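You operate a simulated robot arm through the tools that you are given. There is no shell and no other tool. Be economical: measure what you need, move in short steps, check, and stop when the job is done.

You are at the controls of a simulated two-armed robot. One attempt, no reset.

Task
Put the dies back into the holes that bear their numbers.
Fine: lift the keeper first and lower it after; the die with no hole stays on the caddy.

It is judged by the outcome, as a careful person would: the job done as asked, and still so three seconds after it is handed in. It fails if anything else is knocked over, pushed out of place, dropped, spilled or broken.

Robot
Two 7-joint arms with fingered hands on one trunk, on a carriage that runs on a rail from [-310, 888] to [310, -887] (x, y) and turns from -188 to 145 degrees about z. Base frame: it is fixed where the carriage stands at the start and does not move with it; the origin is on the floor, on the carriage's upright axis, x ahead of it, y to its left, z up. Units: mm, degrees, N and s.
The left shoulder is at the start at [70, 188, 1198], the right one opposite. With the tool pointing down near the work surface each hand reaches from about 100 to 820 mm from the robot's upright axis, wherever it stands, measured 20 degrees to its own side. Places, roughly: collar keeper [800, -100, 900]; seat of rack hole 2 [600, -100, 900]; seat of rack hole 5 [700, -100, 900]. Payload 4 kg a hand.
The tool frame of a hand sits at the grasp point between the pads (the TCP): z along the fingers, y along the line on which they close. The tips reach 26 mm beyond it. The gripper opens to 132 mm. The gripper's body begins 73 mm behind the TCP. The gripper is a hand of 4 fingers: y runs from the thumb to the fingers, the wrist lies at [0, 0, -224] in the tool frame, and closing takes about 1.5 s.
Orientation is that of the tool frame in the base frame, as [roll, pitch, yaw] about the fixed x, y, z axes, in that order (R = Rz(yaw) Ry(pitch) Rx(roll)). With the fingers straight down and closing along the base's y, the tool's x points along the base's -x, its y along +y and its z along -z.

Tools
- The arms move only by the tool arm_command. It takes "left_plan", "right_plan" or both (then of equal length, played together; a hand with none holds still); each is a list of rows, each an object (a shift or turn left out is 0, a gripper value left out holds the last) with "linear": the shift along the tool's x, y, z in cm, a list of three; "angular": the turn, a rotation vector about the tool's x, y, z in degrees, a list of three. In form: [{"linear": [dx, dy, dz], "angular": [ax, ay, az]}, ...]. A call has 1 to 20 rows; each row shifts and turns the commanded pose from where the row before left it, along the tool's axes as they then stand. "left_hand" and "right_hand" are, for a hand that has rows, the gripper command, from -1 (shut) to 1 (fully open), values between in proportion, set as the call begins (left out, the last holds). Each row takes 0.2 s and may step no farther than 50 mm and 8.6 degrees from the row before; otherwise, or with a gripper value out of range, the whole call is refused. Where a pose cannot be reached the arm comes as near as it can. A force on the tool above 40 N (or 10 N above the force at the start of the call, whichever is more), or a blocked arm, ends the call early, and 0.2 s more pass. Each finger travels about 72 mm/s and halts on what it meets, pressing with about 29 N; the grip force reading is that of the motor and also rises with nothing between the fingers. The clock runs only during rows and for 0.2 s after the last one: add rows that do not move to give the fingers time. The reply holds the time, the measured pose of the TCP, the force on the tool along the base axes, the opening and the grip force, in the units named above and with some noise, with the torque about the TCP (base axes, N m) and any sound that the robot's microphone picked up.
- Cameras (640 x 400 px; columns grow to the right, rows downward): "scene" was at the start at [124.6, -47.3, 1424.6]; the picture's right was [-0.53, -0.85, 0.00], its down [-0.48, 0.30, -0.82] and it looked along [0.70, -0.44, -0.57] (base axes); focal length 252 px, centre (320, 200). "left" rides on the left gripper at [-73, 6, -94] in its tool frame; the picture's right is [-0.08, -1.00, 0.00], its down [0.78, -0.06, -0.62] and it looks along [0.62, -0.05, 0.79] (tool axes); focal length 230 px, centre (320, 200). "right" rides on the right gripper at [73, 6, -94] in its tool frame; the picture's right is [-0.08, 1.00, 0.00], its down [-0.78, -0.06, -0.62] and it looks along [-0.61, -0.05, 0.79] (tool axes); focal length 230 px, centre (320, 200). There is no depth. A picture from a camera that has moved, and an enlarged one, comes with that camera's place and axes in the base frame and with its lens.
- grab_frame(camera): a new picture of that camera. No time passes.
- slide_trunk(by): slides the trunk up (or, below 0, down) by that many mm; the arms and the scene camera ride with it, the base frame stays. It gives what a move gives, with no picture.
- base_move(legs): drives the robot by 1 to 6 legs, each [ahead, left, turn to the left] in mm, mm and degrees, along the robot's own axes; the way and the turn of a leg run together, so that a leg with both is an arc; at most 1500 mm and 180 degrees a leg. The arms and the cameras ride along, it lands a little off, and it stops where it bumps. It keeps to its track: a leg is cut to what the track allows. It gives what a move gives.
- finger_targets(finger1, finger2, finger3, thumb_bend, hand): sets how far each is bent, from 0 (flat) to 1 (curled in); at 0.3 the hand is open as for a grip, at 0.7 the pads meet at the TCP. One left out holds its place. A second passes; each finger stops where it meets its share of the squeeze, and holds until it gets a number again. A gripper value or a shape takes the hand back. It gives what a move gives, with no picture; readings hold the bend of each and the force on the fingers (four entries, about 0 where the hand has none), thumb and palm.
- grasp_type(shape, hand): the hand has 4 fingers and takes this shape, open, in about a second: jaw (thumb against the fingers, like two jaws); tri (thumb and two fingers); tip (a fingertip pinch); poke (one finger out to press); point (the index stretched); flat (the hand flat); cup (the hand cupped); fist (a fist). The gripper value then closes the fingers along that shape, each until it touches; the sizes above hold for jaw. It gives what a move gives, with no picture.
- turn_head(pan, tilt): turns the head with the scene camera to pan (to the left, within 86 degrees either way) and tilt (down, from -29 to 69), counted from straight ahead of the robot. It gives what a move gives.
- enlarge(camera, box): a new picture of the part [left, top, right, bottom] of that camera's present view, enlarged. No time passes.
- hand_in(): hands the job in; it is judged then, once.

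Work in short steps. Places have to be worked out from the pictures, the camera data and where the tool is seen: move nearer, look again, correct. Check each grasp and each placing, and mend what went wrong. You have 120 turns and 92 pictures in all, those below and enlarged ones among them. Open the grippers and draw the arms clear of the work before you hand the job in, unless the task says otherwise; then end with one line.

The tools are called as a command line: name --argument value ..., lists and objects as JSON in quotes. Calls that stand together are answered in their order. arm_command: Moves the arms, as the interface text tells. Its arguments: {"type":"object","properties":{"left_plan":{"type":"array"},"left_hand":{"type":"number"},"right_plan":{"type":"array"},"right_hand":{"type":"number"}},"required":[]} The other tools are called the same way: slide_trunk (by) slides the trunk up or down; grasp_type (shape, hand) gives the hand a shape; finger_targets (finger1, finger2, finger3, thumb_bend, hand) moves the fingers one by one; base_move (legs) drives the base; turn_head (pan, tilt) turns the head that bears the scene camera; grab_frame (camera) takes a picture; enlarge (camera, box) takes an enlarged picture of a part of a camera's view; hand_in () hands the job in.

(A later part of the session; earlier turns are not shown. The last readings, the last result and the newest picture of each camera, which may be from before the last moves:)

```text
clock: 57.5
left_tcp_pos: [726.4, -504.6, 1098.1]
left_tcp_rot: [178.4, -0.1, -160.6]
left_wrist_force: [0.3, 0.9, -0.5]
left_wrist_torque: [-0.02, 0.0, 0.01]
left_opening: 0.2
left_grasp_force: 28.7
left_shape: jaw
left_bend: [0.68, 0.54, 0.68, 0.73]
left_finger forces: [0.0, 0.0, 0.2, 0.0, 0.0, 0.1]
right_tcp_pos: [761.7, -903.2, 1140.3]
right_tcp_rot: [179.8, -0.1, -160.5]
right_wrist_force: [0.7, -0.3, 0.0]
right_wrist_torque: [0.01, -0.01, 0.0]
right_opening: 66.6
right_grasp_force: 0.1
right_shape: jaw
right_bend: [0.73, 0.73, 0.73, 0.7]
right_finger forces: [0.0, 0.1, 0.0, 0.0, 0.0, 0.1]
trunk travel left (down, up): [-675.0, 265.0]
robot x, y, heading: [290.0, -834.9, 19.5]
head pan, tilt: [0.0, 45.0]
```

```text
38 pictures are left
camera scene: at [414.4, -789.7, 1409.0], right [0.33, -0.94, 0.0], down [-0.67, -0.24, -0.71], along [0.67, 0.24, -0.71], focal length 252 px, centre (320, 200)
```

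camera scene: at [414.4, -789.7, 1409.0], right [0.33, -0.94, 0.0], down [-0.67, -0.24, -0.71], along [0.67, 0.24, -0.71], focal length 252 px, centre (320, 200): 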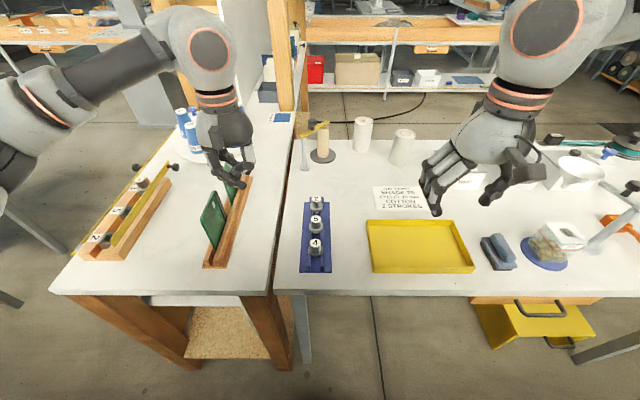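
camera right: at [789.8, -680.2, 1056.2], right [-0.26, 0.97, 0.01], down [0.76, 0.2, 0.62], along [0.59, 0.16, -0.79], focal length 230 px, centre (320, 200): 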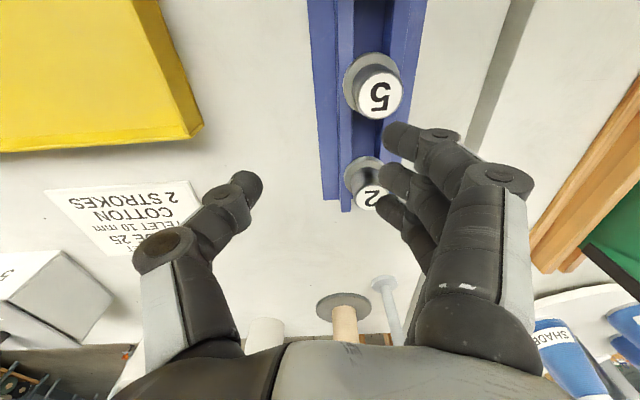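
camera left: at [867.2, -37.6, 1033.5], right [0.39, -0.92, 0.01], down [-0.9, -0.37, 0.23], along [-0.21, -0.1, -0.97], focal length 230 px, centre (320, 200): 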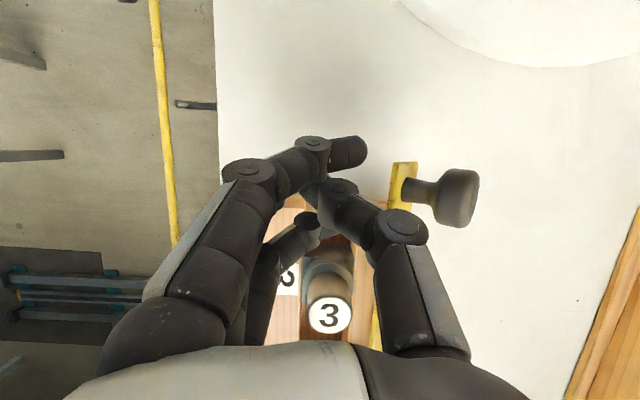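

The left hand is at (u 520, v -715). I move it over die 2, open it to 66 mm, level it, and lower to z≈1010.

arm_command --left_hand 0.0 --left_plan '[{"linear": [-2.3, -3.08, 0], "angular": [1.5, 0, 0]}, {"linear": [-2.3, -3.08, 0]}, {"linear": [-2.3, -3.08, 0]}, {"linear": [-2.3, -3.08, 0]}, {"linear": [-2.3, -3.08, 0]}, {"linear": [0, 0, 4.4]}, {"linear": [0, 0, 4.4]}, {}]'

grab_frame --camera "left"

```text
clock: 59.3
left_tcp_pos: [887.7, -613.9, 1006.1]
left_tcp_rot: [179.9, -0.1, -160.6]
left_wrist_force: [0.5, 0.0, -0.6]
left_wrist_torque: [0.0, -0.03, -0.02]
left_opening: 65.5
left_grasp_force: 0.0
left_shape: jaw
left_bend: [0.73, 0.73, 0.73, 0.7]
left_finger forces: [0.0, 0.0, 0.1, 0.1, 0.1, 0.0]
right_tcp_pos: [760.4, -905.0, 1140.3]
right_tcp_rot: [179.7, 0.0, -160.6]
right_wrist_force: [0.8, -0.3, 0.0]
right_wrist_torque: [0.01, -0.03, 0.01]
right_opening: 66.4
right_grasp_force: 0.0
right_shape: jaw
right_bend: [0.73, 0.73, 0.73, 0.7]
right_finger forces: [0.1, 0.0, 0.0, 0.0, 0.1, 0.0]
trunk travel left (down, up): [-675.0, 265.0]
robot x, y, heading: [292.9, -833.6, 19.9]
head pan, tilt: [0.0, 45.0]
```

```text
37 pictures are left
camera left: at [955.4, -584.5, 1100.7], right [0.4, -0.91, 0.0], down [-0.72, -0.32, 0.62], along [-0.57, -0.25, -0.79], focal length 230 px, centre (320, 200)
```

left: 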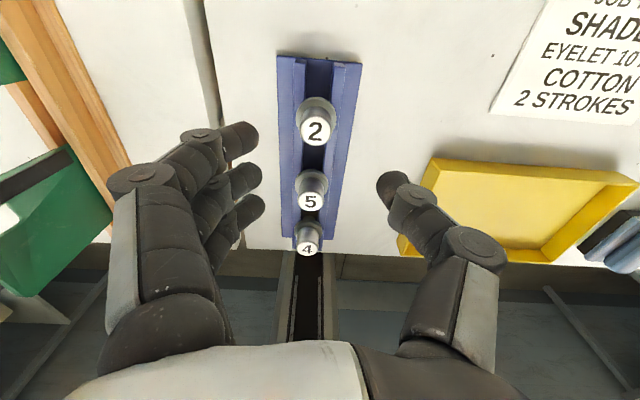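

Die 2 is at (u 633, v -869), right under the hand. I correct by about 3 mm, descend to z≈905, and close.

arm_command --left_plan '[{"linear": [0.3, 0.25, 3.4]}, {"linear": [0, 0, 3.4]}, {"linear": [0, 0, 3.2]}, {}]'

grab_frame --camera "left"

```text
clock: 60.3
left_tcp_pos: [882.6, -610.1, 905.9]
left_tcp_rot: [180.0, -0.1, -160.5]
left_wrist_force: [0.6, 0.1, -0.7]
left_wrist_torque: [0.0, 0.0, 0.0]
left_opening: 65.7
left_grasp_force: 0.0
left_shape: jaw
left_bend: [0.73, 0.73, 0.73, 0.7]
left_finger forces: [0.0, 0.1, 0.1, 0.0, 0.1, 0.1]
right_tcp_pos: [760.2, -904.1, 1140.1]
right_tcp_rot: [179.7, 0.0, -160.5]
right_wrist_force: [0.8, -0.3, -0.6]
right_wrist_torque: [0.03, 0.04, 0.0]
right_opening: 66.6
right_grasp_force: 0.2
right_shape: jaw
right_bend: [0.73, 0.73, 0.73, 0.7]
right_finger forces: [0.1, 0.0, 0.1, 0.1, 0.0, 0.0]
trunk travel left (down, up): [-675.0, 265.0]
robot x, y, heading: [290.4, -832.9, 19.7]
head pan, tilt: [0.0, 45.0]
```

```text
36 pictures are left
camera left: at [950.1, -579.7, 1000.8], right [0.41, -0.91, 0.0], down [-0.72, -0.32, 0.62], along [-0.57, -0.25, -0.79], focal length 230 px, centre (320, 200)
```

left: 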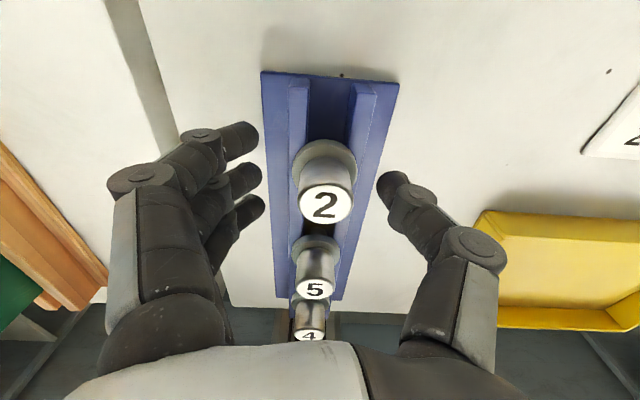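

The die's top sits exactly at the grasp point. I close the hand.

arm_command --left_hand -1 --left_plan '[{}, {}, {}, {}, {}, {}]'

grab_frame --camera "left"

```text
clock: 61.7
left_tcp_pos: [883.1, -609.9, 907.0]
left_tcp_rot: [179.9, -0.1, -160.6]
left_wrist_force: [0.7, 1.0, 4.4]
left_wrist_torque: [-0.05, -0.1, -0.13]
left_opening: 27.2
left_grasp_force: 29.3
left_shape: jaw
left_bend: [0.72, 0.73, 0.72, 0.7]
left_finger forces: [8.5, 8.2, 8.5, 0.0, 22.5, 0.0]
right_tcp_pos: [760.9, -904.0, 1140.2]
right_tcp_rot: [179.8, 0.0, -160.5]
right_wrist_force: [0.8, -1.1, -1.2]
right_wrist_torque: [0.0, 0.0, -0.01]
right_opening: 66.5
right_grasp_force: 0.0
right_shape: jaw
right_bend: [0.73, 0.73, 0.73, 0.7]
right_finger forces: [0.0, 0.1, 0.0, 0.1, 0.0, 0.0]
trunk travel left (down, up): [-675.0, 265.0]
robot x, y, heading: [289.5, -831.5, 19.4]
head pan, tilt: [0.0, 45.0]
```

```text
35 pictures are left
camera left: at [950.2, -579.7, 1001.3], right [0.41, -0.91, 0.0], down [-0.72, -0.32, 0.62], along [-0.57, -0.25, -0.79], focal length 230 px, centre (320, 200)
```

left: 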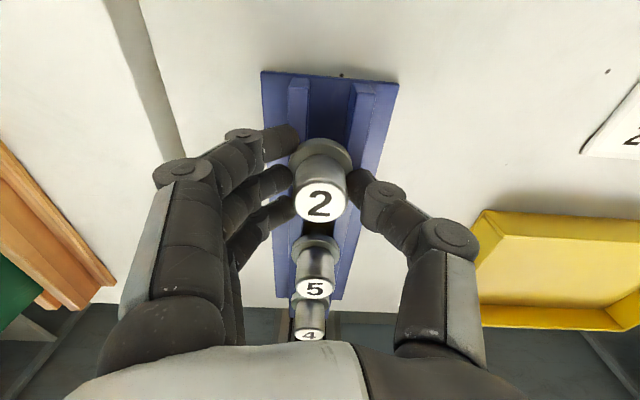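

It's gripped firmly with a 27 mm opening and all fingers loaded. I lift straight up and check.

arm_command --left_plan '[{"linear": [0, 0, -1.5]}, {"linear": [0, 0, -2]}, {"linear": [0, 0, -3.5]}, {"linear": [0, 0, -4.5]}, {}]'

grab_frame --camera "left"

enlarge --camera "scene" --box '[260, 130, 380, 280]'

```text
clock: 62.9
left_tcp_pos: [883.3, -607.3, 1020.5]
left_tcp_rot: [179.9, -0.2, -160.6]
left_wrist_force: [-0.5, -0.3, -0.5]
left_wrist_torque: [-0.02, 0.0, 0.01]
left_opening: 20.5
left_grasp_force: 28.5
left_shape: jaw
left_bend: [0.73, 0.73, 0.75, 0.72]
left_finger forces: [8.9, 9.4, 0.1, 0.1, 17.2, 0.1]
right_tcp_pos: [761.8, -903.2, 1140.1]
right_tcp_rot: [179.8, 0.0, -160.6]
right_wrist_force: [-0.8, 0.2, 0.0]
right_wrist_torque: [0.01, 0.02, -0.02]
right_opening: 66.5
right_grasp_force: 0.1
right_shape: jaw
right_bend: [0.73, 0.73, 0.73, 0.7]
right_finger forces: [0.0, 0.0, 0.1, 0.0, 0.1, 0.1]
trunk travel left (down, up): [-675.0, 265.0]
robot x, y, heading: [292.1, -832.2, 19.5]
head pan, tilt: [0.0, 45.0]
```

```text
34 pictures are left
camera left: at [950.4, -577.9, 1114.8], right [0.41, -0.91, 0.0], down [-0.72, -0.32, 0.62], along [-0.57, -0.25, -0.79], focal length 230 px, centre (320, 200)
```

left: 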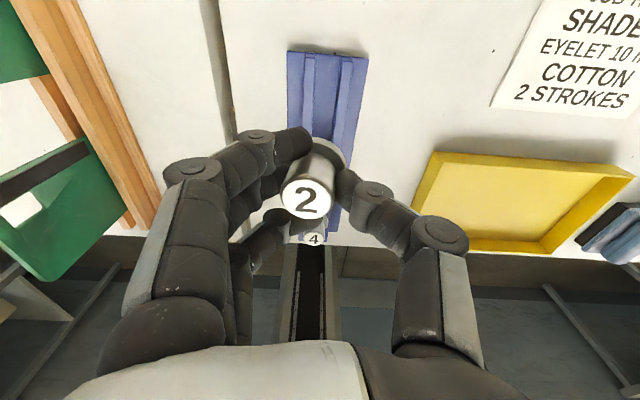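

```text
2.67 times, centred on (320, 205) of scene
camera zoom: at [415.2, -789.3, 1408.8], right [0.34, -0.94, 0.0], down [-0.67, -0.24, -0.71], along [0.67, 0.24, -0.71], focal length 673 px, centre (320, 187)
```

zoom: 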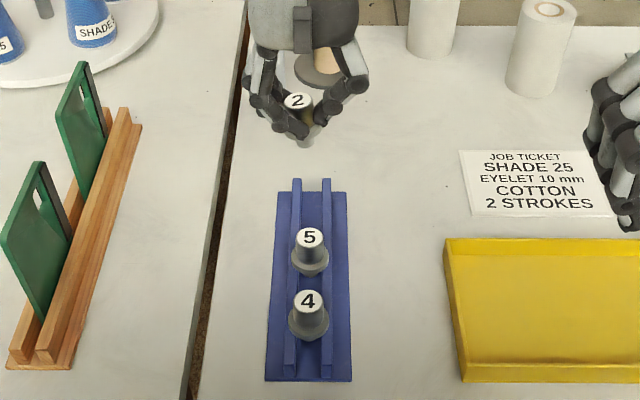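

The lift worked, but the lowest finger slipped past and the die now leans with its bottom toward -v. I roll the hand about u to bring the die upright and look again.

arm_command --left_plan '[{"angular": [-8, 0, 0]}, {"angular": [-8, 0, 0]}, {}]'

enlarge --camera "scene" --box '[280, 140, 350, 210]'

```text
clock: 63.7
left_tcp_pos: [882.5, -607.3, 1020.2]
left_tcp_rot: [163.8, -0.1, -160.6]
left_wrist_force: [0.1, 0.6, -1.3]
left_wrist_torque: [-0.03, -0.04, 0.02]
left_opening: 20.3
left_grasp_force: 28.8
left_shape: jaw
left_bend: [0.73, 0.73, 0.75, 0.72]
left_finger forces: [8.3, 9.4, 0.0, 0.1, 16.2, 0.0]
right_tcp_pos: [759.7, -902.3, 1139.2]
right_tcp_rot: [179.8, -0.1, -160.4]
right_wrist_force: [0.5, 0.2, 0.0]
right_wrist_torque: [0.02, 0.0, -0.01]
right_opening: 66.3
right_grasp_force: 0.1
right_shape: jaw
right_bend: [0.73, 0.73, 0.73, 0.7]
right_finger forces: [0.0, 0.1, 0.1, 0.0, 0.0, 0.0]
trunk travel left (down, up): [-675.0, 265.0]
robot x, y, heading: [290.6, -834.4, 19.6]
head pan, tilt: [0.0, 45.0]
```

```text
5.71 times, centred on (315, 175) of scene
camera zoom: at [414.1, -788.4, 1408.9], right [0.34, -0.94, 0.0], down [-0.67, -0.24, -0.71], along [0.67, 0.24, -0.71], focal length 1442 px, centre (349, 343)
```

zoom: 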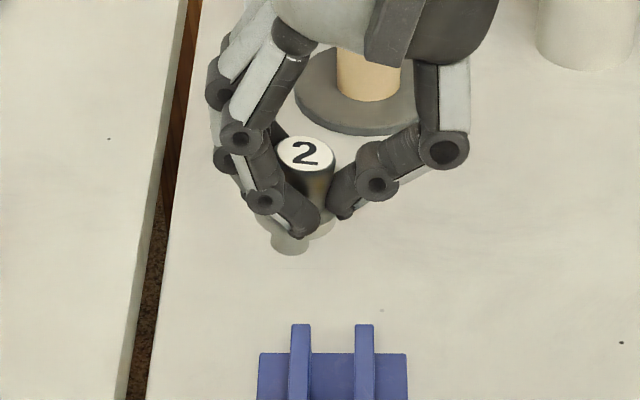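

It's now over-corrected by about 8° (bottom toward +v). I roll back 8° and check from both cameras.

arm_command --left_plan '[{"angular": [8, 0, 0]}, {}]'

enlarge --camera "scene" --box '[280, 140, 350, 210]'

enlarge --camera "left" --box '[230, 100, 410, 260]'

```text
clock: 64.3
left_tcp_pos: [882.9, -609.6, 1021.7]
left_tcp_rot: [172.0, -0.2, -160.5]
left_wrist_force: [-0.7, -1.0, -1.2]
left_wrist_torque: [-0.02, 0.02, -0.02]
left_opening: 20.0
left_grasp_force: 28.7
left_shape: jaw
left_bend: [0.73, 0.73, 0.75, 0.72]
left_finger forces: [7.2, 9.4, 0.0, 0.0, 15.8, 0.0]
right_tcp_pos: [761.3, -905.0, 1139.3]
right_tcp_rot: [179.8, -0.1, -160.5]
right_wrist_force: [0.8, 0.0, -0.9]
right_wrist_torque: [0.01, -0.02, -0.03]
right_opening: 66.4
right_grasp_force: 0.0
right_shape: jaw
right_bend: [0.73, 0.73, 0.73, 0.7]
right_finger forces: [0.1, 0.1, 0.0, 0.0, 0.0, 0.0]
trunk travel left (down, up): [-675.0, 265.0]
robot x, y, heading: [291.7, -837.7, 19.5]
head pan, tilt: [0.0, 45.0]
```

```text
5.71 times, centred on (315, 175) of scene
camera zoom: at [414.6, -790.3, 1409.0], right [0.34, -0.94, 0.0], down [-0.67, -0.24, -0.71], along [0.67, 0.24, -0.71], focal length 1442 px, centre (349, 343)
```

zoom: 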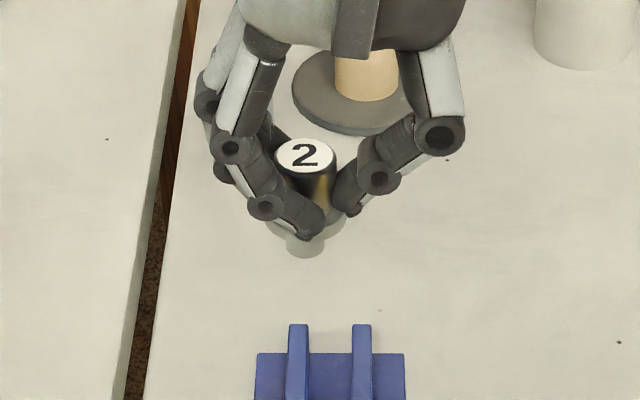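

```text
2.50 times, centred on (320, 180) of left
camera zoom: at [955.1, -592.2, 1115.7], right [0.4, -0.91, -0.14], down [-0.69, -0.4, 0.6], along [-0.6, -0.15, -0.78], focal length 575 px, centre (320, 250)
```

zoom: 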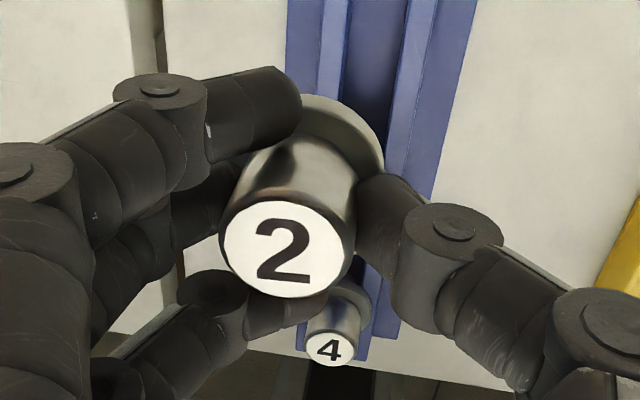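

The die is upright now, with its axis about 6 mm to the +v side of the TCP and its top at TCP height. I raise it to clear the green plates (tops ~946) and drive left to the rack.

arm_command --left_plan '[{"linear": [0, -0.4, -3]}, {"linear": [0, -0.4, -3]}, {}]'

base_move --legs '[[0, 490, 0]]'

grab_frame --camera "scene"

```text
clock: 65.1
left_tcp_pos: [887.4, -625.5, 1080.3]
left_tcp_rot: [172.0, -0.2, -160.5]
left_wrist_force: [0.0, -0.4, -1.0]
left_wrist_torque: [-0.02, 0.03, 0.0]
left_opening: 20.0
left_grasp_force: 28.9
left_shape: jaw
left_bend: [0.73, 0.73, 0.75, 0.72]
left_finger forces: [7.8, 9.6, 0.1, 0.0, 15.5, 0.0]
right_tcp_pos: [760.9, -903.4, 1138.8]
right_tcp_rot: [179.8, -0.2, -160.5]
right_wrist_force: [-0.1, 0.6, 1.1]
right_wrist_torque: [-0.03, 0.0, 0.0]
right_opening: 66.7
right_grasp_force: 0.1
right_shape: jaw
right_bend: [0.73, 0.73, 0.73, 0.7]
right_finger forces: [0.0, 0.0, 0.1, 0.0, 0.0, 0.1]
trunk travel left (down, up): [-675.0, 265.0]
robot x, y, heading: [289.4, -833.7, 19.5]
head pan, tilt: [0.0, 45.0]
```

```text
clock: 68.1
left_tcp_pos: [723.8, -154.5, 1080.2]
left_tcp_rot: [171.9, -0.1, -160.4]
left_wrist_force: [-0.8, 0.1, -1.6]
left_wrist_torque: [-0.01, 0.0, 0.02]
left_opening: 19.7
left_grasp_force: 28.7
left_shape: jaw
left_bend: [0.73, 0.73, 0.75, 0.72]
left_finger forces: [7.7, 9.5, 0.1, 0.1, 15.5, 0.1]
right_tcp_pos: [597.8, -433.6, 1139.2]
right_tcp_rot: [179.8, -0.2, -160.3]
right_wrist_force: [0.0, -0.7, 0.1]
right_wrist_torque: [-0.03, 0.01, 0.03]
right_opening: 66.5
right_grasp_force: 0.1
right_shape: jaw
right_bend: [0.73, 0.73, 0.73, 0.7]
right_finger forces: [0.0, 0.1, 0.0, 0.1, 0.0, 0.0]
trunk travel left (down, up): [-675.0, 265.0]
robot x, y, heading: [123.8, -359.0, 19.6]
head pan, tilt: [0.0, 45.0]
```

```text
29 pictures are left
camera scene: at [250.6, -319.9, 1408.9], right [0.34, -0.94, 0.0], down [-0.67, -0.24, -0.71], along [0.67, 0.24, -0.71], focal length 252 px, centre (320, 200)
```

scene: 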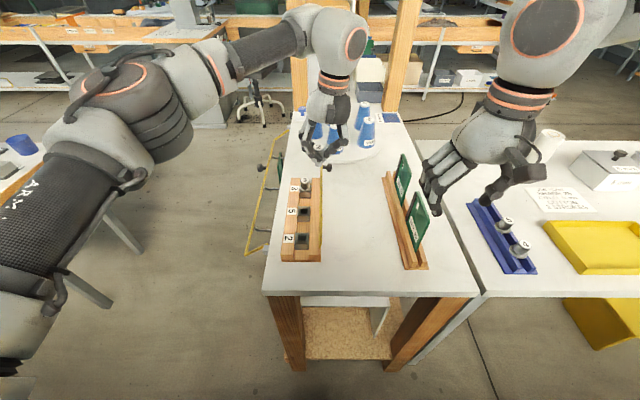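

Everything carried over well. I move the die over hole 2 (u≈513, v≈-338) and lower it to just above, then look closely.

arm_command --left_plan '[{"linear": [4, 1.32, 0.19]}, {"linear": [4, 1.32, 0.19]}, {"linear": [4, 1.32, 0.19]}, {"linear": [0, -0.49, 3.47]}, {"linear": [0, -0.49, 3.47]}, {"linear": [0, -0.35, 2.5]}, {}]'

enlarge --camera "left" --box '[200, 80, 440, 280]'

enlarge --camera "scene" --box '[260, 170, 350, 270]'

```text
clock: 69.7
left_tcp_pos: [597.9, -156.2, 986.5]
left_tcp_rot: [171.9, -0.1, -160.4]
left_wrist_force: [0.6, -0.1, -0.5]
left_wrist_torque: [-0.01, 0.0, -0.03]
left_opening: 19.6
left_grasp_force: 29.0
left_shape: jaw
left_bend: [0.73, 0.73, 0.75, 0.72]
left_finger forces: [8.0, 9.6, 0.0, 0.0, 15.1, 0.1]
right_tcp_pos: [596.5, -432.8, 1139.3]
right_tcp_rot: [179.8, -0.1, -160.3]
right_wrist_force: [-0.2, -0.3, -0.1]
right_wrist_torque: [-0.01, 0.04, -0.01]
right_opening: 66.4
right_grasp_force: 0.0
right_shape: jaw
right_bend: [0.73, 0.73, 0.73, 0.7]
right_finger forces: [0.1, 0.1, 0.0, 0.1, 0.0, 0.1]
trunk travel left (down, up): [-675.0, 265.0]
robot x, y, heading: [125.2, -363.3, 19.6]
head pan, tilt: [0.0, 45.0]
```

```text
2.00 times, centred on (320, 180) of left
camera zoom: at [670.1, -137.8, 1080.9], right [0.4, -0.9, -0.14], down [-0.69, -0.4, 0.6], along [-0.6, -0.15, -0.78], focal length 460 px, centre (320, 240)
```

zoom: 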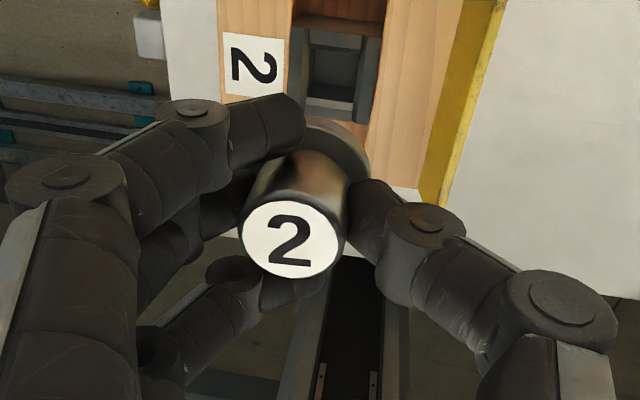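

```text
4.00 times, centred on (305, 220) of scene
camera zoom: at [250.5, -319.4, 1408.9], right [0.34, -0.94, 0.0], down [-0.67, -0.24, -0.71], along [0.67, 0.24, -0.71], focal length 1009 px, centre (380, 120)
```

zoom: 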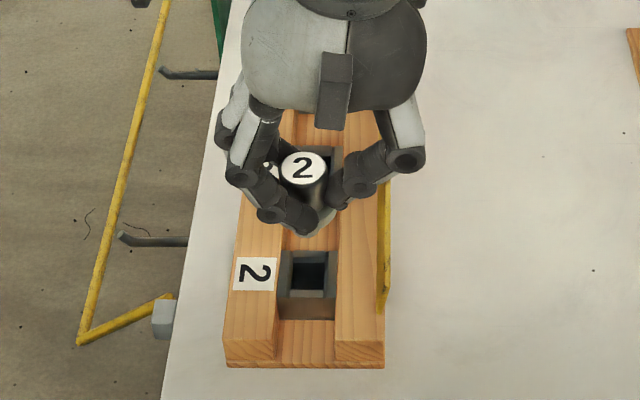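

Die axis is at (513, -338) and hole 2 at about (521, -335.5), with a few mm of clearance. I correct and lower until the shank is just above the socket.

arm_command --left_plan '[{"linear": [-0.75, 0.25, 0.03]}, {"linear": [0, -0.42, 3.0]}, {}]'

enlarge --camera "scene" --box '[270, 190, 330, 260]'

enlarge --camera "left" --box '[200, 60, 440, 260]'

```text
clock: 70.5
left_tcp_pos: [603.2, -151.0, 956.1]
left_tcp_rot: [172.0, -0.1, -160.4]
left_wrist_force: [0.1, -0.8, -0.9]
left_wrist_torque: [-0.01, 0.03, 0.0]
left_opening: 20.0
left_grasp_force: 28.7
left_shape: jaw
left_bend: [0.73, 0.73, 0.75, 0.72]
left_finger forces: [7.9, 9.6, 0.0, 0.1, 15.1, 0.0]
right_tcp_pos: [596.9, -432.0, 1140.8]
right_tcp_rot: [179.6, -0.1, -160.4]
right_wrist_force: [-0.8, -1.7, -0.6]
right_wrist_torque: [0.01, 0.02, 0.01]
right_opening: 66.7
right_grasp_force: 0.1
right_shape: jaw
right_bend: [0.73, 0.73, 0.73, 0.7]
right_finger forces: [0.0, 0.1, 0.1, 0.0, 0.0, 0.1]
trunk travel left (down, up): [-675.0, 265.0]
robot x, y, heading: [127.9, -363.5, 19.9]
head pan, tilt: [0.0, 45.0]
```

```text
5.71 times, centred on (300, 225) of scene
camera zoom: at [249.9, -319.5, 1409.0], right [0.34, -0.94, 0.0], down [-0.67, -0.24, -0.71], along [0.67, 0.24, -0.71], focal length 1442 px, centre (434, 57)
```

zoom: 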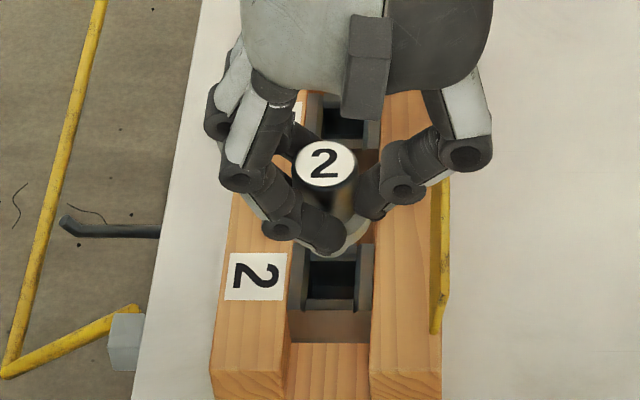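

```text
2.00 times, centred on (320, 160) of left
camera zoom: at [675.3, -134.0, 1050.7], right [0.4, -0.9, -0.14], down [-0.69, -0.4, 0.6], along [-0.6, -0.15, -0.78], focal length 460 px, centre (320, 280)
```

zoom: 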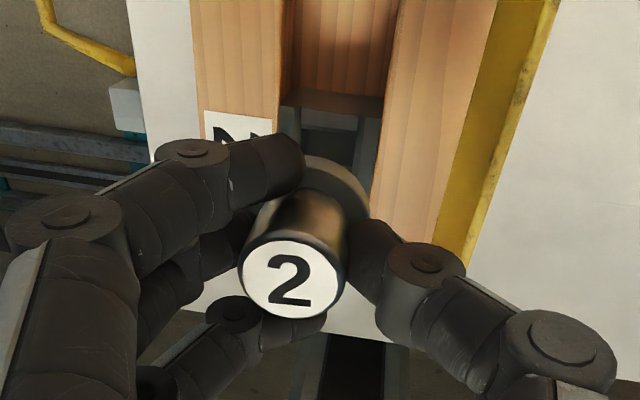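

The die lines up over hole 2 both sideways and in depth. I lower slowly and watch the force.

arm_command --left_plan '[{"linear": [0, -0.1, 0.7]}, {"linear": [0, -0.1, 0.7]}, {"linear": [0, -0.1, 0.7]}, {"linear": [0, -0.07, 0.5]}, {}]'

enlarge --camera "scene" --box '[270, 190, 330, 260]'

```text
clock: 71.7
left_tcp_pos: [602.5, -152.3, 930.0]
left_tcp_rot: [171.8, -0.1, -160.5]
left_wrist_force: [0.6, -0.4, -0.4]
left_wrist_torque: [-0.05, -0.02, 0.02]
left_opening: 20.1
left_grasp_force: 29.0
left_shape: jaw
left_bend: [0.73, 0.73, 0.75, 0.72]
left_finger forces: [7.9, 9.7, 0.0, 0.0, 15.1, 0.0]
right_tcp_pos: [596.3, -432.0, 1139.5]
right_tcp_rot: [179.7, -0.1, -160.4]
right_wrist_force: [0.3, 0.7, -0.1]
right_wrist_torque: [0.02, 0.01, 0.0]
right_opening: 67.0
right_grasp_force: 0.1
right_shape: jaw
right_bend: [0.73, 0.73, 0.73, 0.7]
right_finger forces: [0.0, 0.0, 0.1, 0.0, 0.0, 0.0]
trunk travel left (down, up): [-675.0, 265.0]
robot x, y, heading: [128.0, -365.2, 19.9]
head pan, tilt: [0.0, 45.0]
```

```text
5.71 times, centred on (300, 225) of scene
camera zoom: at [250.2, -319.3, 1409.0], right [0.34, -0.94, 0.0], down [-0.67, -0.24, -0.71], along [0.67, 0.24, -0.71], focal length 1442 px, centre (434, 57)
```

zoom: 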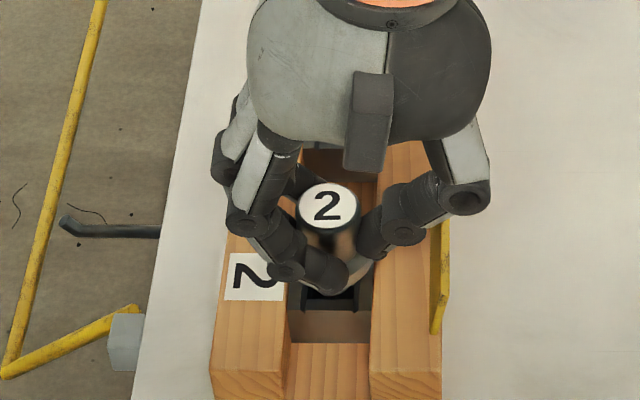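

No contact yet at z=930. I keep lowering in small steps.

arm_command --left_plan '[{"linear": [0, -0.06, 0.4]}, {"linear": [0, -0.06, 0.4]}, {"linear": [0, -0.06, 0.4]}, {}]'

enlarge --camera "scene" --box '[270, 190, 330, 260]'

```text
clock: 72.7
left_tcp_pos: [601.7, -152.1, 922.4]
left_tcp_rot: [172.2, 0.2, -160.4]
left_wrist_force: [-9.5, 4.1, 17.1]
left_wrist_torque: [-0.96, -0.3, -0.25]
left_opening: 19.6
left_grasp_force: 28.8
left_shape: jaw
left_bend: [0.73, 0.72, 0.75, 0.7]
left_finger forces: [8.5, 10.4, 0.0, 0.0, 45.0, 0.0]
right_tcp_pos: [595.4, -433.0, 1140.1]
right_tcp_rot: [179.8, 0.0, -160.4]
right_wrist_force: [0.4, 0.3, 0.3]
right_wrist_torque: [0.03, -0.03, 0.01]
right_opening: 66.3
right_grasp_force: 0.0
right_shape: jaw
right_bend: [0.73, 0.73, 0.73, 0.7]
right_finger forces: [0.0, 0.0, 0.1, 0.1, 0.0, 0.0]
trunk travel left (down, up): [-675.0, 265.0]
robot x, y, heading: [126.5, -364.4, 19.8]
head pan, tilt: [0.0, 45.0]
stopped in row 4 (left hand): the force on the tool passed its limit at 42 N (the readings are from after the stop); the commanded pose is now the measured one
```

```text
5.71 times, centred on (300, 225) of scene
camera zoom: at [247.4, -318.8, 1409.1], right [0.34, -0.94, 0.0], down [-0.66, -0.24, -0.71], along [0.67, 0.24, -0.71], focal length 1442 px, centre (434, 57)
```

zoom: 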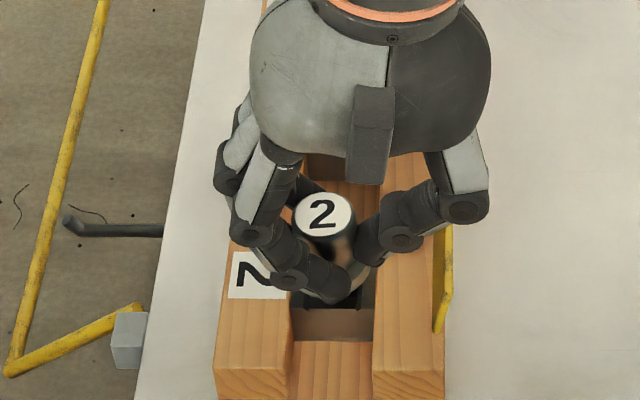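

It met resistance at 922. The collar is at or very near the socket, and the thumb is probably touching the wood. I ease up 2 mm and open the fingers.

arm_command --left_plan '[{"linear": [0, 0.03, -0.2]}, {}]'

arm_command --left_hand -0.25 --left_plan '[{}, {}, {}, {}]'

enlarge --camera "left" --box '[200, 60, 440, 260]'

```text
clock: 73.3
left_tcp_pos: [601.6, -150.9, 922.7]
left_tcp_rot: [172.2, 0.0, -160.3]
left_wrist_force: [-6.4, 3.4, 6.5]
left_wrist_torque: [-0.47, -0.14, -0.14]
left_opening: 19.8
left_grasp_force: 29.1
left_shape: jaw
left_bend: [0.73, 0.72, 0.75, 0.7]
left_finger forces: [8.3, 10.5, 0.0, 0.0, 31.4, 0.0]
right_tcp_pos: [595.3, -432.7, 1141.5]
right_tcp_rot: [179.8, 0.0, -160.4]
right_wrist_force: [0.1, 0.0, -0.7]
right_wrist_torque: [0.01, 0.02, 0.03]
right_opening: 66.5
right_grasp_force: 0.0
right_shape: jaw
right_bend: [0.73, 0.73, 0.73, 0.7]
right_finger forces: [0.1, 0.0, 0.1, 0.0, 0.0, 0.1]
trunk travel left (down, up): [-675.0, 265.0]
robot x, y, heading: [128.7, -364.8, 19.8]
head pan, tilt: [0.0, 45.0]
```

```text
clock: 74.3
left_tcp_pos: [602.2, -147.8, 922.8]
left_tcp_rot: [172.2, 0.2, -160.3]
left_wrist_force: [-7.2, 25.9, 14.4]
left_wrist_torque: [-0.7, -0.21, 0.05]
left_opening: 38.7
left_grasp_force: 0.1
left_shape: jaw
left_bend: [0.74, 0.74, 0.74, 0.7]
left_finger forces: [0.1, 0.0, 0.0, 0.0, 30.0, 0.0]
right_tcp_pos: [594.2, -429.2, 1142.7]
right_tcp_rot: [179.9, -0.1, -160.3]
right_wrist_force: [-0.3, 0.5, 0.3]
right_wrist_torque: [-0.01, -0.03, -0.01]
right_opening: 66.5
right_grasp_force: 0.1
right_shape: jaw
right_bend: [0.73, 0.73, 0.73, 0.7]
right_finger forces: [0.0, 0.1, 0.1, 0.0, 0.1, 0.1]
trunk travel left (down, up): [-675.0, 265.0]
robot x, y, heading: [124.4, -361.4, 19.7]
head pan, tilt: [0.0, 45.0]
```

```text
2.00 times, centred on (320, 160) of left
camera zoom: at [673.7, -129.2, 1018.2], right [0.41, -0.9, -0.13], down [-0.69, -0.4, 0.6], along [-0.6, -0.15, -0.79], focal length 460 px, centre (320, 280)
```

zoom: 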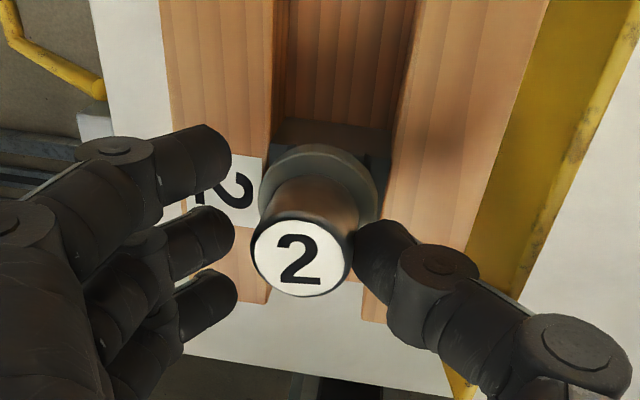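

The thumb tip is pressing on the strip as it opens. I shift 3 mm toward +v to relieve it, then lift straight up.

arm_command --left_plan '[{"linear": [0, 0.25, 0.03]}, {"linear": [0, 0.08, -0.5]}, {"linear": [0, 0.14, -1]}, {"linear": [0, 0.28, -2]}, {"linear": [0, 0.5, -3.5]}, {"linear": [0, 0.5, -3.5]}, {}]'

enlarge --camera "scene" --box '[260, 160, 340, 270]'

enlarge --camera "left" --box '[240, 0, 440, 160]'

```text
clock: 75.9
left_tcp_pos: [600.8, -150.6, 1029.5]
left_tcp_rot: [172.1, -0.1, -160.3]
left_wrist_force: [0.1, -0.5, 0.5]
left_wrist_torque: [0.0, 0.04, 0.01]
left_opening: 48.9
left_grasp_force: 0.0
left_shape: jaw
left_bend: [0.74, 0.74, 0.74, 0.7]
left_finger forces: [0.0, 0.1, 0.0, 0.1, 0.0, 0.0]
right_tcp_pos: [596.8, -430.9, 1140.3]
right_tcp_rot: [179.7, -0.1, -160.5]
right_wrist_force: [-1.1, -0.7, -1.6]
right_wrist_torque: [0.01, 0.0, 0.03]
right_opening: 66.3
right_grasp_force: 0.1
right_shape: jaw
right_bend: [0.73, 0.73, 0.73, 0.7]
right_finger forces: [0.0, 0.1, 0.1, 0.0, 0.1, 0.0]
trunk travel left (down, up): [-675.0, 265.0]
robot x, y, heading: [128.1, -362.9, 20.0]
head pan, tilt: [0.0, 45.0]
```

```text
3.64 times, centred on (300, 215) of scene
camera zoom: at [250.5, -318.7, 1408.9], right [0.34, -0.94, 0.0], down [-0.67, -0.24, -0.71], along [0.67, 0.24, -0.71], focal length 918 px, centre (393, 146)
```

zoom: 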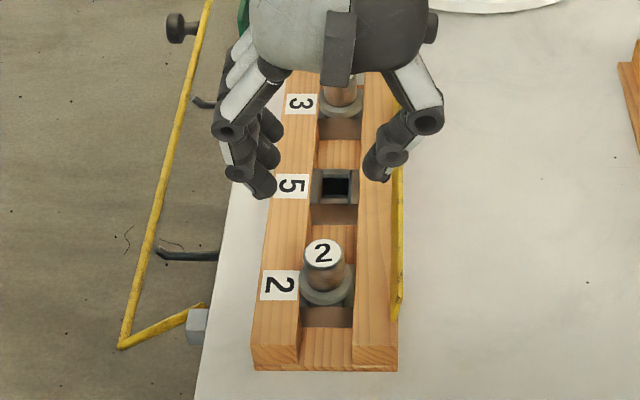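

```text
2.50 times, centred on (340, 80) of left
camera zoom: at [672.4, -131.1, 1123.2], right [0.41, -0.9, -0.14], down [-0.69, -0.4, 0.6], along [-0.6, -0.15, -0.79], focal length 575 px, centre (270, 500)
```

zoom: 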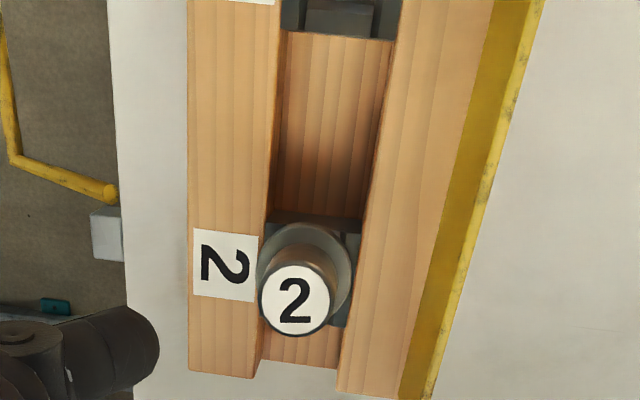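

Die 2 is upright and seated in hole 2, its top at z≈919 matching die 3. I level the hand, rise, and drive back to fetch die 5.

arm_command --left_hand 0.0 --left_plan '[{"linear": [0, 0, -3], "angular": [7.9, 0, 0]}, {"linear": [0, 0, -3]}, {}]'

base_move --legs '[[0, -490, 0]]'

```text
clock: 76.7
left_tcp_pos: [602.8, -152.8, 1086.9]
left_tcp_rot: [-180.0, 0.2, -160.3]
left_wrist_force: [-0.2, 0.1, 0.5]
left_wrist_torque: [0.0, 0.01, -0.05]
left_opening: 65.2
left_grasp_force: 0.1
left_shape: jaw
left_bend: [0.73, 0.73, 0.73, 0.7]
left_finger forces: [0.1, 0.1, 0.0, 0.0, 0.0, 0.0]
right_tcp_pos: [596.5, -433.9, 1139.8]
right_tcp_rot: [179.6, 0.0, -160.4]
right_wrist_force: [-0.5, 0.2, -0.5]
right_wrist_torque: [-0.03, -0.01, 0.01]
right_opening: 66.4
right_grasp_force: 0.1
right_shape: jaw
right_bend: [0.73, 0.73, 0.73, 0.7]
right_finger forces: [0.0, 0.0, 0.0, 0.1, 0.0, 0.1]
trunk travel left (down, up): [-675.0, 265.0]
robot x, y, heading: [127.2, -361.7, 19.7]
head pan, tilt: [0.0, 45.0]
```

```text
clock: 79.5
left_tcp_pos: [760.1, -605.9, 1087.0]
left_tcp_rot: [179.9, 0.1, -159.8]
left_wrist_force: [0.0, 0.1, 0.8]
left_wrist_torque: [0.03, -0.02, 0.02]
left_opening: 65.3
left_grasp_force: 0.0
left_shape: jaw
left_bend: [0.73, 0.73, 0.73, 0.7]
left_finger forces: [0.0, 0.0, 0.0, 0.0, 0.1, 0.0]
right_tcp_pos: [756.3, -884.9, 1140.0]
right_tcp_rot: [179.8, -0.1, -160.0]
right_wrist_force: [-0.4, -0.5, 0.7]
right_wrist_torque: [-0.04, 0.02, 0.0]
right_opening: 66.6
right_grasp_force: 0.1
right_shape: jaw
right_bend: [0.73, 0.73, 0.73, 0.7]
right_finger forces: [0.0, 0.0, 0.0, 0.1, 0.0, 0.0]
trunk travel left (down, up): [-675.0, 265.0]
robot x, y, heading: [287.3, -819.6, 20.1]
head pan, tilt: [0.0, 45.0]
```

I move over die 5 (u≈560, v≈-871), correct the yaw by 1°, and descend to z≈1006 for a look.

arm_command --left_plan '[{"linear": [-2.1, -2.45, 0], "angular": [0, 0, 1]}, {"linear": [-2.05, -2.45, 0]}, {"linear": [0, 0, 4.1]}, {"linear": [0, 0, 4.1]}, {}]'

grab_frame --camera "left"

```text
clock: 80.8
left_tcp_pos: [818.7, -638.7, 1005.2]
left_tcp_rot: [180.0, 0.0, -160.9]
left_wrist_force: [-0.3, 0.8, 0.2]
left_wrist_torque: [0.02, -0.01, 0.01]
left_opening: 65.4
left_grasp_force: 0.1
left_shape: jaw
left_bend: [0.73, 0.73, 0.73, 0.7]
left_finger forces: [0.0, 0.0, 0.1, 0.0, 0.0, 0.0]
right_tcp_pos: [755.4, -888.0, 1139.0]
right_tcp_rot: [179.7, 0.0, -160.0]
right_wrist_force: [-0.3, -0.8, -0.2]
right_wrist_torque: [0.03, 0.0, 0.01]
right_opening: 66.5
right_grasp_force: 0.1
right_shape: jaw
right_bend: [0.73, 0.73, 0.73, 0.7]
right_finger forces: [0.1, 0.1, 0.1, 0.0, 0.0, 0.0]
trunk travel left (down, up): [-675.0, 265.0]
robot x, y, heading: [284.3, -818.8, 19.8]
head pan, tilt: [0.0, 45.0]
```

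```text
19 pictures are left
camera left: at [885.2, -608.6, 1100.1], right [0.4, -0.92, 0.0], down [-0.72, -0.31, 0.61], along [-0.56, -0.25, -0.79], focal length 230 px, centre (320, 200)
```

left: 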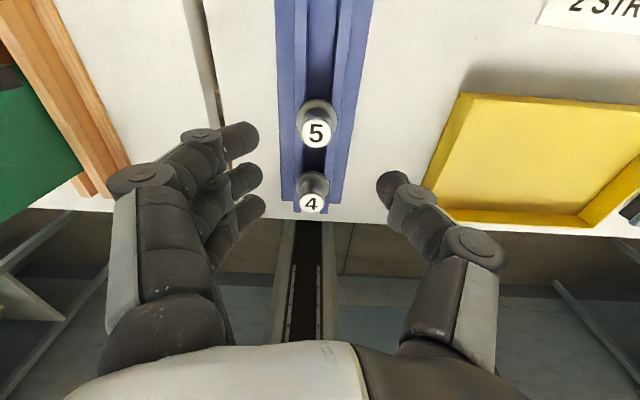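

Die 5 is at (u 558, v -869). I correct slightly, descend to z≈908, and close.

arm_command --left_plan '[{"linear": [0.5, 0.33, 3.3]}, {"linear": [0, 0, 3.3]}, {"linear": [0, 0, 3.1]}, {}]'

arm_command --left_hand -1 --left_plan '[{}, {}, {}, {}, {}, {}]'

```text
clock: 81.8
left_tcp_pos: [810.3, -637.6, 907.3]
left_tcp_rot: [180.0, 0.1, -160.9]
left_wrist_force: [0.2, 0.0, 0.0]
left_wrist_torque: [-0.01, 0.01, 0.0]
left_opening: 64.9
left_grasp_force: 0.0
left_shape: jaw
left_bend: [0.73, 0.73, 0.73, 0.7]
left_finger forces: [0.0, 0.0, 0.0, 0.0, 0.0, 0.0]
right_tcp_pos: [756.3, -886.3, 1140.3]
right_tcp_rot: [179.9, 0.0, -160.0]
right_wrist_force: [-0.1, -0.6, -0.1]
right_wrist_torque: [-0.01, 0.01, -0.05]
right_opening: 66.4
right_grasp_force: 0.1
right_shape: jaw
right_bend: [0.73, 0.73, 0.73, 0.7]
right_finger forces: [0.0, 0.0, 0.0, 0.1, 0.1, 0.0]
trunk travel left (down, up): [-675.0, 265.0]
robot x, y, heading: [286.3, -821.8, 20.4]
head pan, tilt: [0.0, 45.0]
```

```text
clock: 83.2
left_tcp_pos: [810.5, -637.8, 910.6]
left_tcp_rot: [-179.9, 0.1, -160.9]
left_wrist_force: [4.8, -0.6, 19.8]
left_wrist_torque: [0.39, -0.16, -0.12]
left_opening: 16.0
left_grasp_force: 28.5
left_shape: jaw
left_bend: [0.71, 0.74, 0.68, 0.71]
left_finger forces: [15.0, 19.0, 0.0, 0.0, 29.9, 0.0]
right_tcp_pos: [755.4, -887.2, 1142.2]
right_tcp_rot: [179.7, 0.0, -160.0]
right_wrist_force: [-0.3, -0.5, 0.6]
right_wrist_torque: [0.01, -0.01, 0.0]
right_opening: 66.5
right_grasp_force: 0.0
right_shape: jaw
right_bend: [0.73, 0.73, 0.73, 0.7]
right_finger forces: [0.1, 0.0, 0.0, 0.0, 0.0, 0.0]
trunk travel left (down, up): [-675.0, 265.0]
robot x, y, heading: [287.7, -821.5, 20.1]
head pan, tilt: [0.0, 45.0]
```

The opening is only 16 mm with an upward force, so this grip isn't clean. I look before lifting.

enlarge --camera "left" --box '[220, 100, 420, 260]'

```text
2.50 times, centred on (320, 180) of left
camera zoom: at [877.8, -608.4, 1004.6], right [0.4, -0.92, 0.0], down [-0.72, -0.31, 0.61], along [-0.56, -0.25, -0.79], focal length 575 px, centre (320, 250)
```

zoom: 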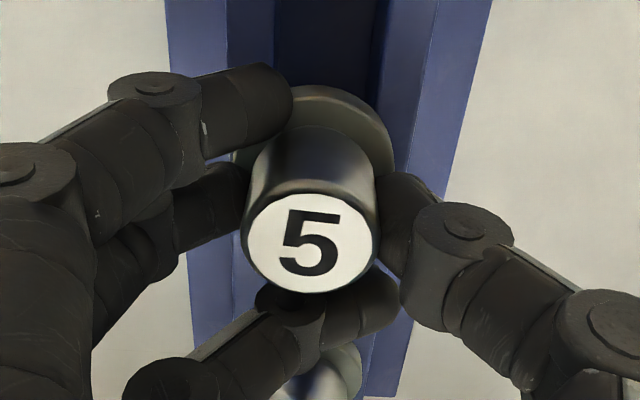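

Finger 3 slipped past again, leaving the same three-point hold (fingers 1 and 2 plus thumb) that carried die 2 well. I lift gently and check the tilt.

arm_command --left_plan '[{"linear": [0, 0, -1]}, {"linear": [0, 0, -1.5]}, {"linear": [0, 0, -3]}, {"linear": [0, 0, -4]}, {}]'

enlarge --camera "scene" --box '[280, 160, 350, 230]'

```text
clock: 84.3
left_tcp_pos: [813.1, -637.8, 1002.3]
left_tcp_rot: [-180.0, 0.0, -160.9]
left_wrist_force: [0.1, -0.4, -1.4]
left_wrist_torque: [-0.01, -0.01, -0.02]
left_opening: 13.6
left_grasp_force: 28.6
left_shape: jaw
left_bend: [0.71, 0.72, 0.68, 0.71]
left_finger forces: [12.3, 9.6, 0.0, 0.1, 22.9, 0.0]
right_tcp_pos: [756.8, -886.1, 1140.3]
right_tcp_rot: [179.8, 0.0, -160.1]
right_wrist_force: [0.7, 0.7, 0.1]
right_wrist_torque: [-0.01, 0.04, 0.0]
right_opening: 66.5
right_grasp_force: 0.0
right_shape: jaw
right_bend: [0.73, 0.73, 0.73, 0.7]
right_finger forces: [0.0, 0.0, 0.0, 0.0, 0.0, 0.0]
trunk travel left (down, up): [-675.0, 265.0]
robot x, y, heading: [284.1, -819.9, 20.2]
head pan, tilt: [0.0, 45.0]
```

```text
5.71 times, centred on (315, 195) of scene
camera zoom: at [409.8, -775.0, 1408.9], right [0.34, -0.94, 0.0], down [-0.66, -0.24, -0.71], along [0.66, 0.24, -0.71], focal length 1442 px, centre (349, 229)
```

zoom: 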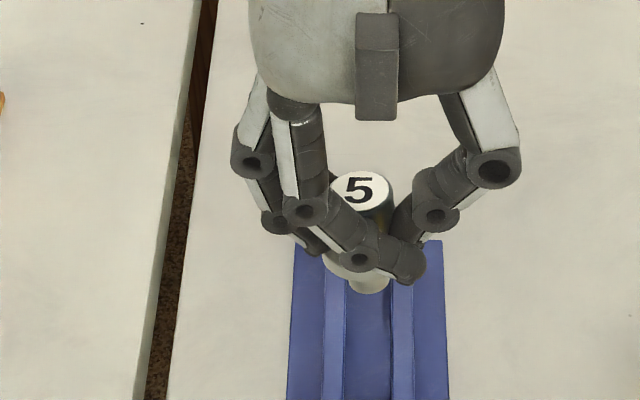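

Die 5 is held with only slight lean: about 3.5° about u and 5° about v. I correct both, raise it, and drive to the rack.

arm_command --left_plan '[{"linear": [0, 0, -4], "angular": [-3.5, -5, 0]}, {"linear": [0, 0, -4]}, {}]'

base_move --legs '[[0, 490, -0.7]]'

```text
clock: 85.2
left_tcp_pos: [808.8, -641.0, 1082.1]
left_tcp_rot: [176.5, 5.1, -161.1]
left_wrist_force: [-0.1, -0.7, -1.5]
left_wrist_torque: [-0.02, 0.03, 0.01]
left_opening: 13.7
left_grasp_force: 29.5
left_shape: jaw
left_bend: [0.71, 0.72, 0.68, 0.71]
left_finger forces: [12.1, 9.3, 0.0, 0.0, 21.8, 0.1]
right_tcp_pos: [756.7, -885.6, 1139.1]
right_tcp_rot: [179.8, -0.1, -160.0]
right_wrist_force: [-0.1, 0.5, 0.7]
right_wrist_torque: [-0.01, 0.02, 0.02]
right_opening: 66.7
right_grasp_force: 0.0
right_shape: jaw
right_bend: [0.73, 0.73, 0.73, 0.7]
right_finger forces: [0.0, 0.0, 0.0, 0.0, 0.0, 0.1]
trunk travel left (down, up): [-675.0, 265.0]
robot x, y, heading: [284.3, -819.2, 20.1]
head pan, tilt: [0.0, 45.0]
```

```text
clock: 88.1
left_tcp_pos: [648.5, -180.8, 1082.9]
left_tcp_rot: [176.4, 5.1, -161.6]
left_wrist_force: [0.6, 0.1, -0.5]
left_wrist_torque: [0.0, -0.02, 0.0]
left_opening: 13.6
left_grasp_force: 29.3
left_shape: jaw
left_bend: [0.71, 0.72, 0.68, 0.71]
left_finger forces: [12.1, 9.4, 0.0, 0.0, 21.7, 0.0]
right_tcp_pos: [593.3, -426.4, 1139.7]
right_tcp_rot: [179.6, -0.1, -160.5]
right_wrist_force: [0.2, -0.4, 0.1]
right_wrist_torque: [0.05, 0.01, -0.02]
right_opening: 66.4
right_grasp_force: 0.0
right_shape: jaw
right_bend: [0.73, 0.73, 0.73, 0.7]
right_finger forces: [0.0, 0.0, 0.1, 0.0, 0.1, 0.0]
trunk travel left (down, up): [-675.0, 265.0]
robot x, y, heading: [125.4, -352.8, 19.6]
head pan, tilt: [0.0, 45.0]
```

I move over hole 5 (u≈611, v≈-336) and lower to z≈985, then look.

arm_command --left_plan '[{"linear": [-2.7, 2.15, 0]}, {"linear": [-2.7, 2.15, 0]}, {"linear": [0.3, -0.21, 3.5]}, {"linear": [0.3, -0.21, 3.5]}, {"linear": [0.28, -0.2, 3.2]}, {}]'

enlarge --camera "scene" --box '[270, 160, 350, 260]'

enlarge --camera "left" --box '[220, 60, 420, 260]'

```text
clock: 89.5
left_tcp_pos: [684.0, -123.9, 988.2]
left_tcp_rot: [176.4, 5.1, -161.6]
left_wrist_force: [-1.2, -0.3, -1.5]
left_wrist_torque: [-0.04, -0.03, 0.04]
left_opening: 14.1
left_grasp_force: 28.9
left_shape: jaw
left_bend: [0.71, 0.72, 0.68, 0.71]
left_finger forces: [12.0, 9.3, 0.0, 0.1, 21.3, 0.0]
right_tcp_pos: [593.4, -426.3, 1140.7]
right_tcp_rot: [179.7, -0.2, -160.4]
right_wrist_force: [0.3, 0.2, 0.1]
right_wrist_torque: [0.02, 0.01, -0.02]
right_opening: 66.6
right_grasp_force: 0.0
right_shape: jaw
right_bend: [0.73, 0.73, 0.73, 0.7]
right_finger forces: [0.0, 0.0, 0.1, 0.0, 0.0, 0.0]
trunk travel left (down, up): [-675.0, 265.0]
robot x, y, heading: [123.4, -354.9, 19.3]
head pan, tilt: [0.0, 45.0]
```

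```text
4.00 times, centred on (310, 210) of scene
camera zoom: at [247.6, -312.2, 1409.0], right [0.34, -0.94, 0.0], down [-0.67, -0.24, -0.71], along [0.67, 0.24, -0.71], focal length 1009 px, centre (360, 160)
```

zoom: 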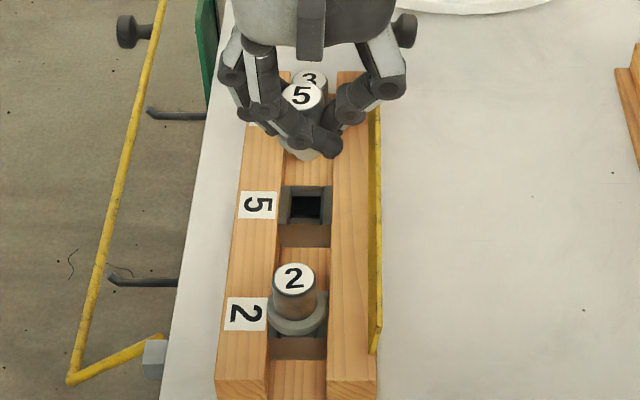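

```text
2.00 times, centred on (320, 160) of left
camera zoom: at [745.9, -102.3, 1087.9], right [0.39, -0.92, -0.05], down [-0.76, -0.36, 0.54], along [-0.51, -0.17, -0.84], focal length 460 px, centre (320, 280)
```

zoom: 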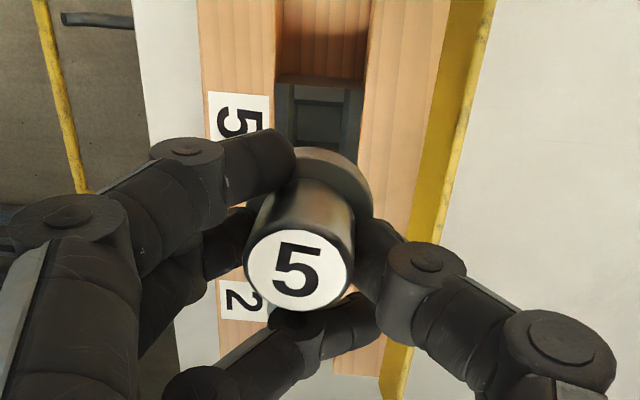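

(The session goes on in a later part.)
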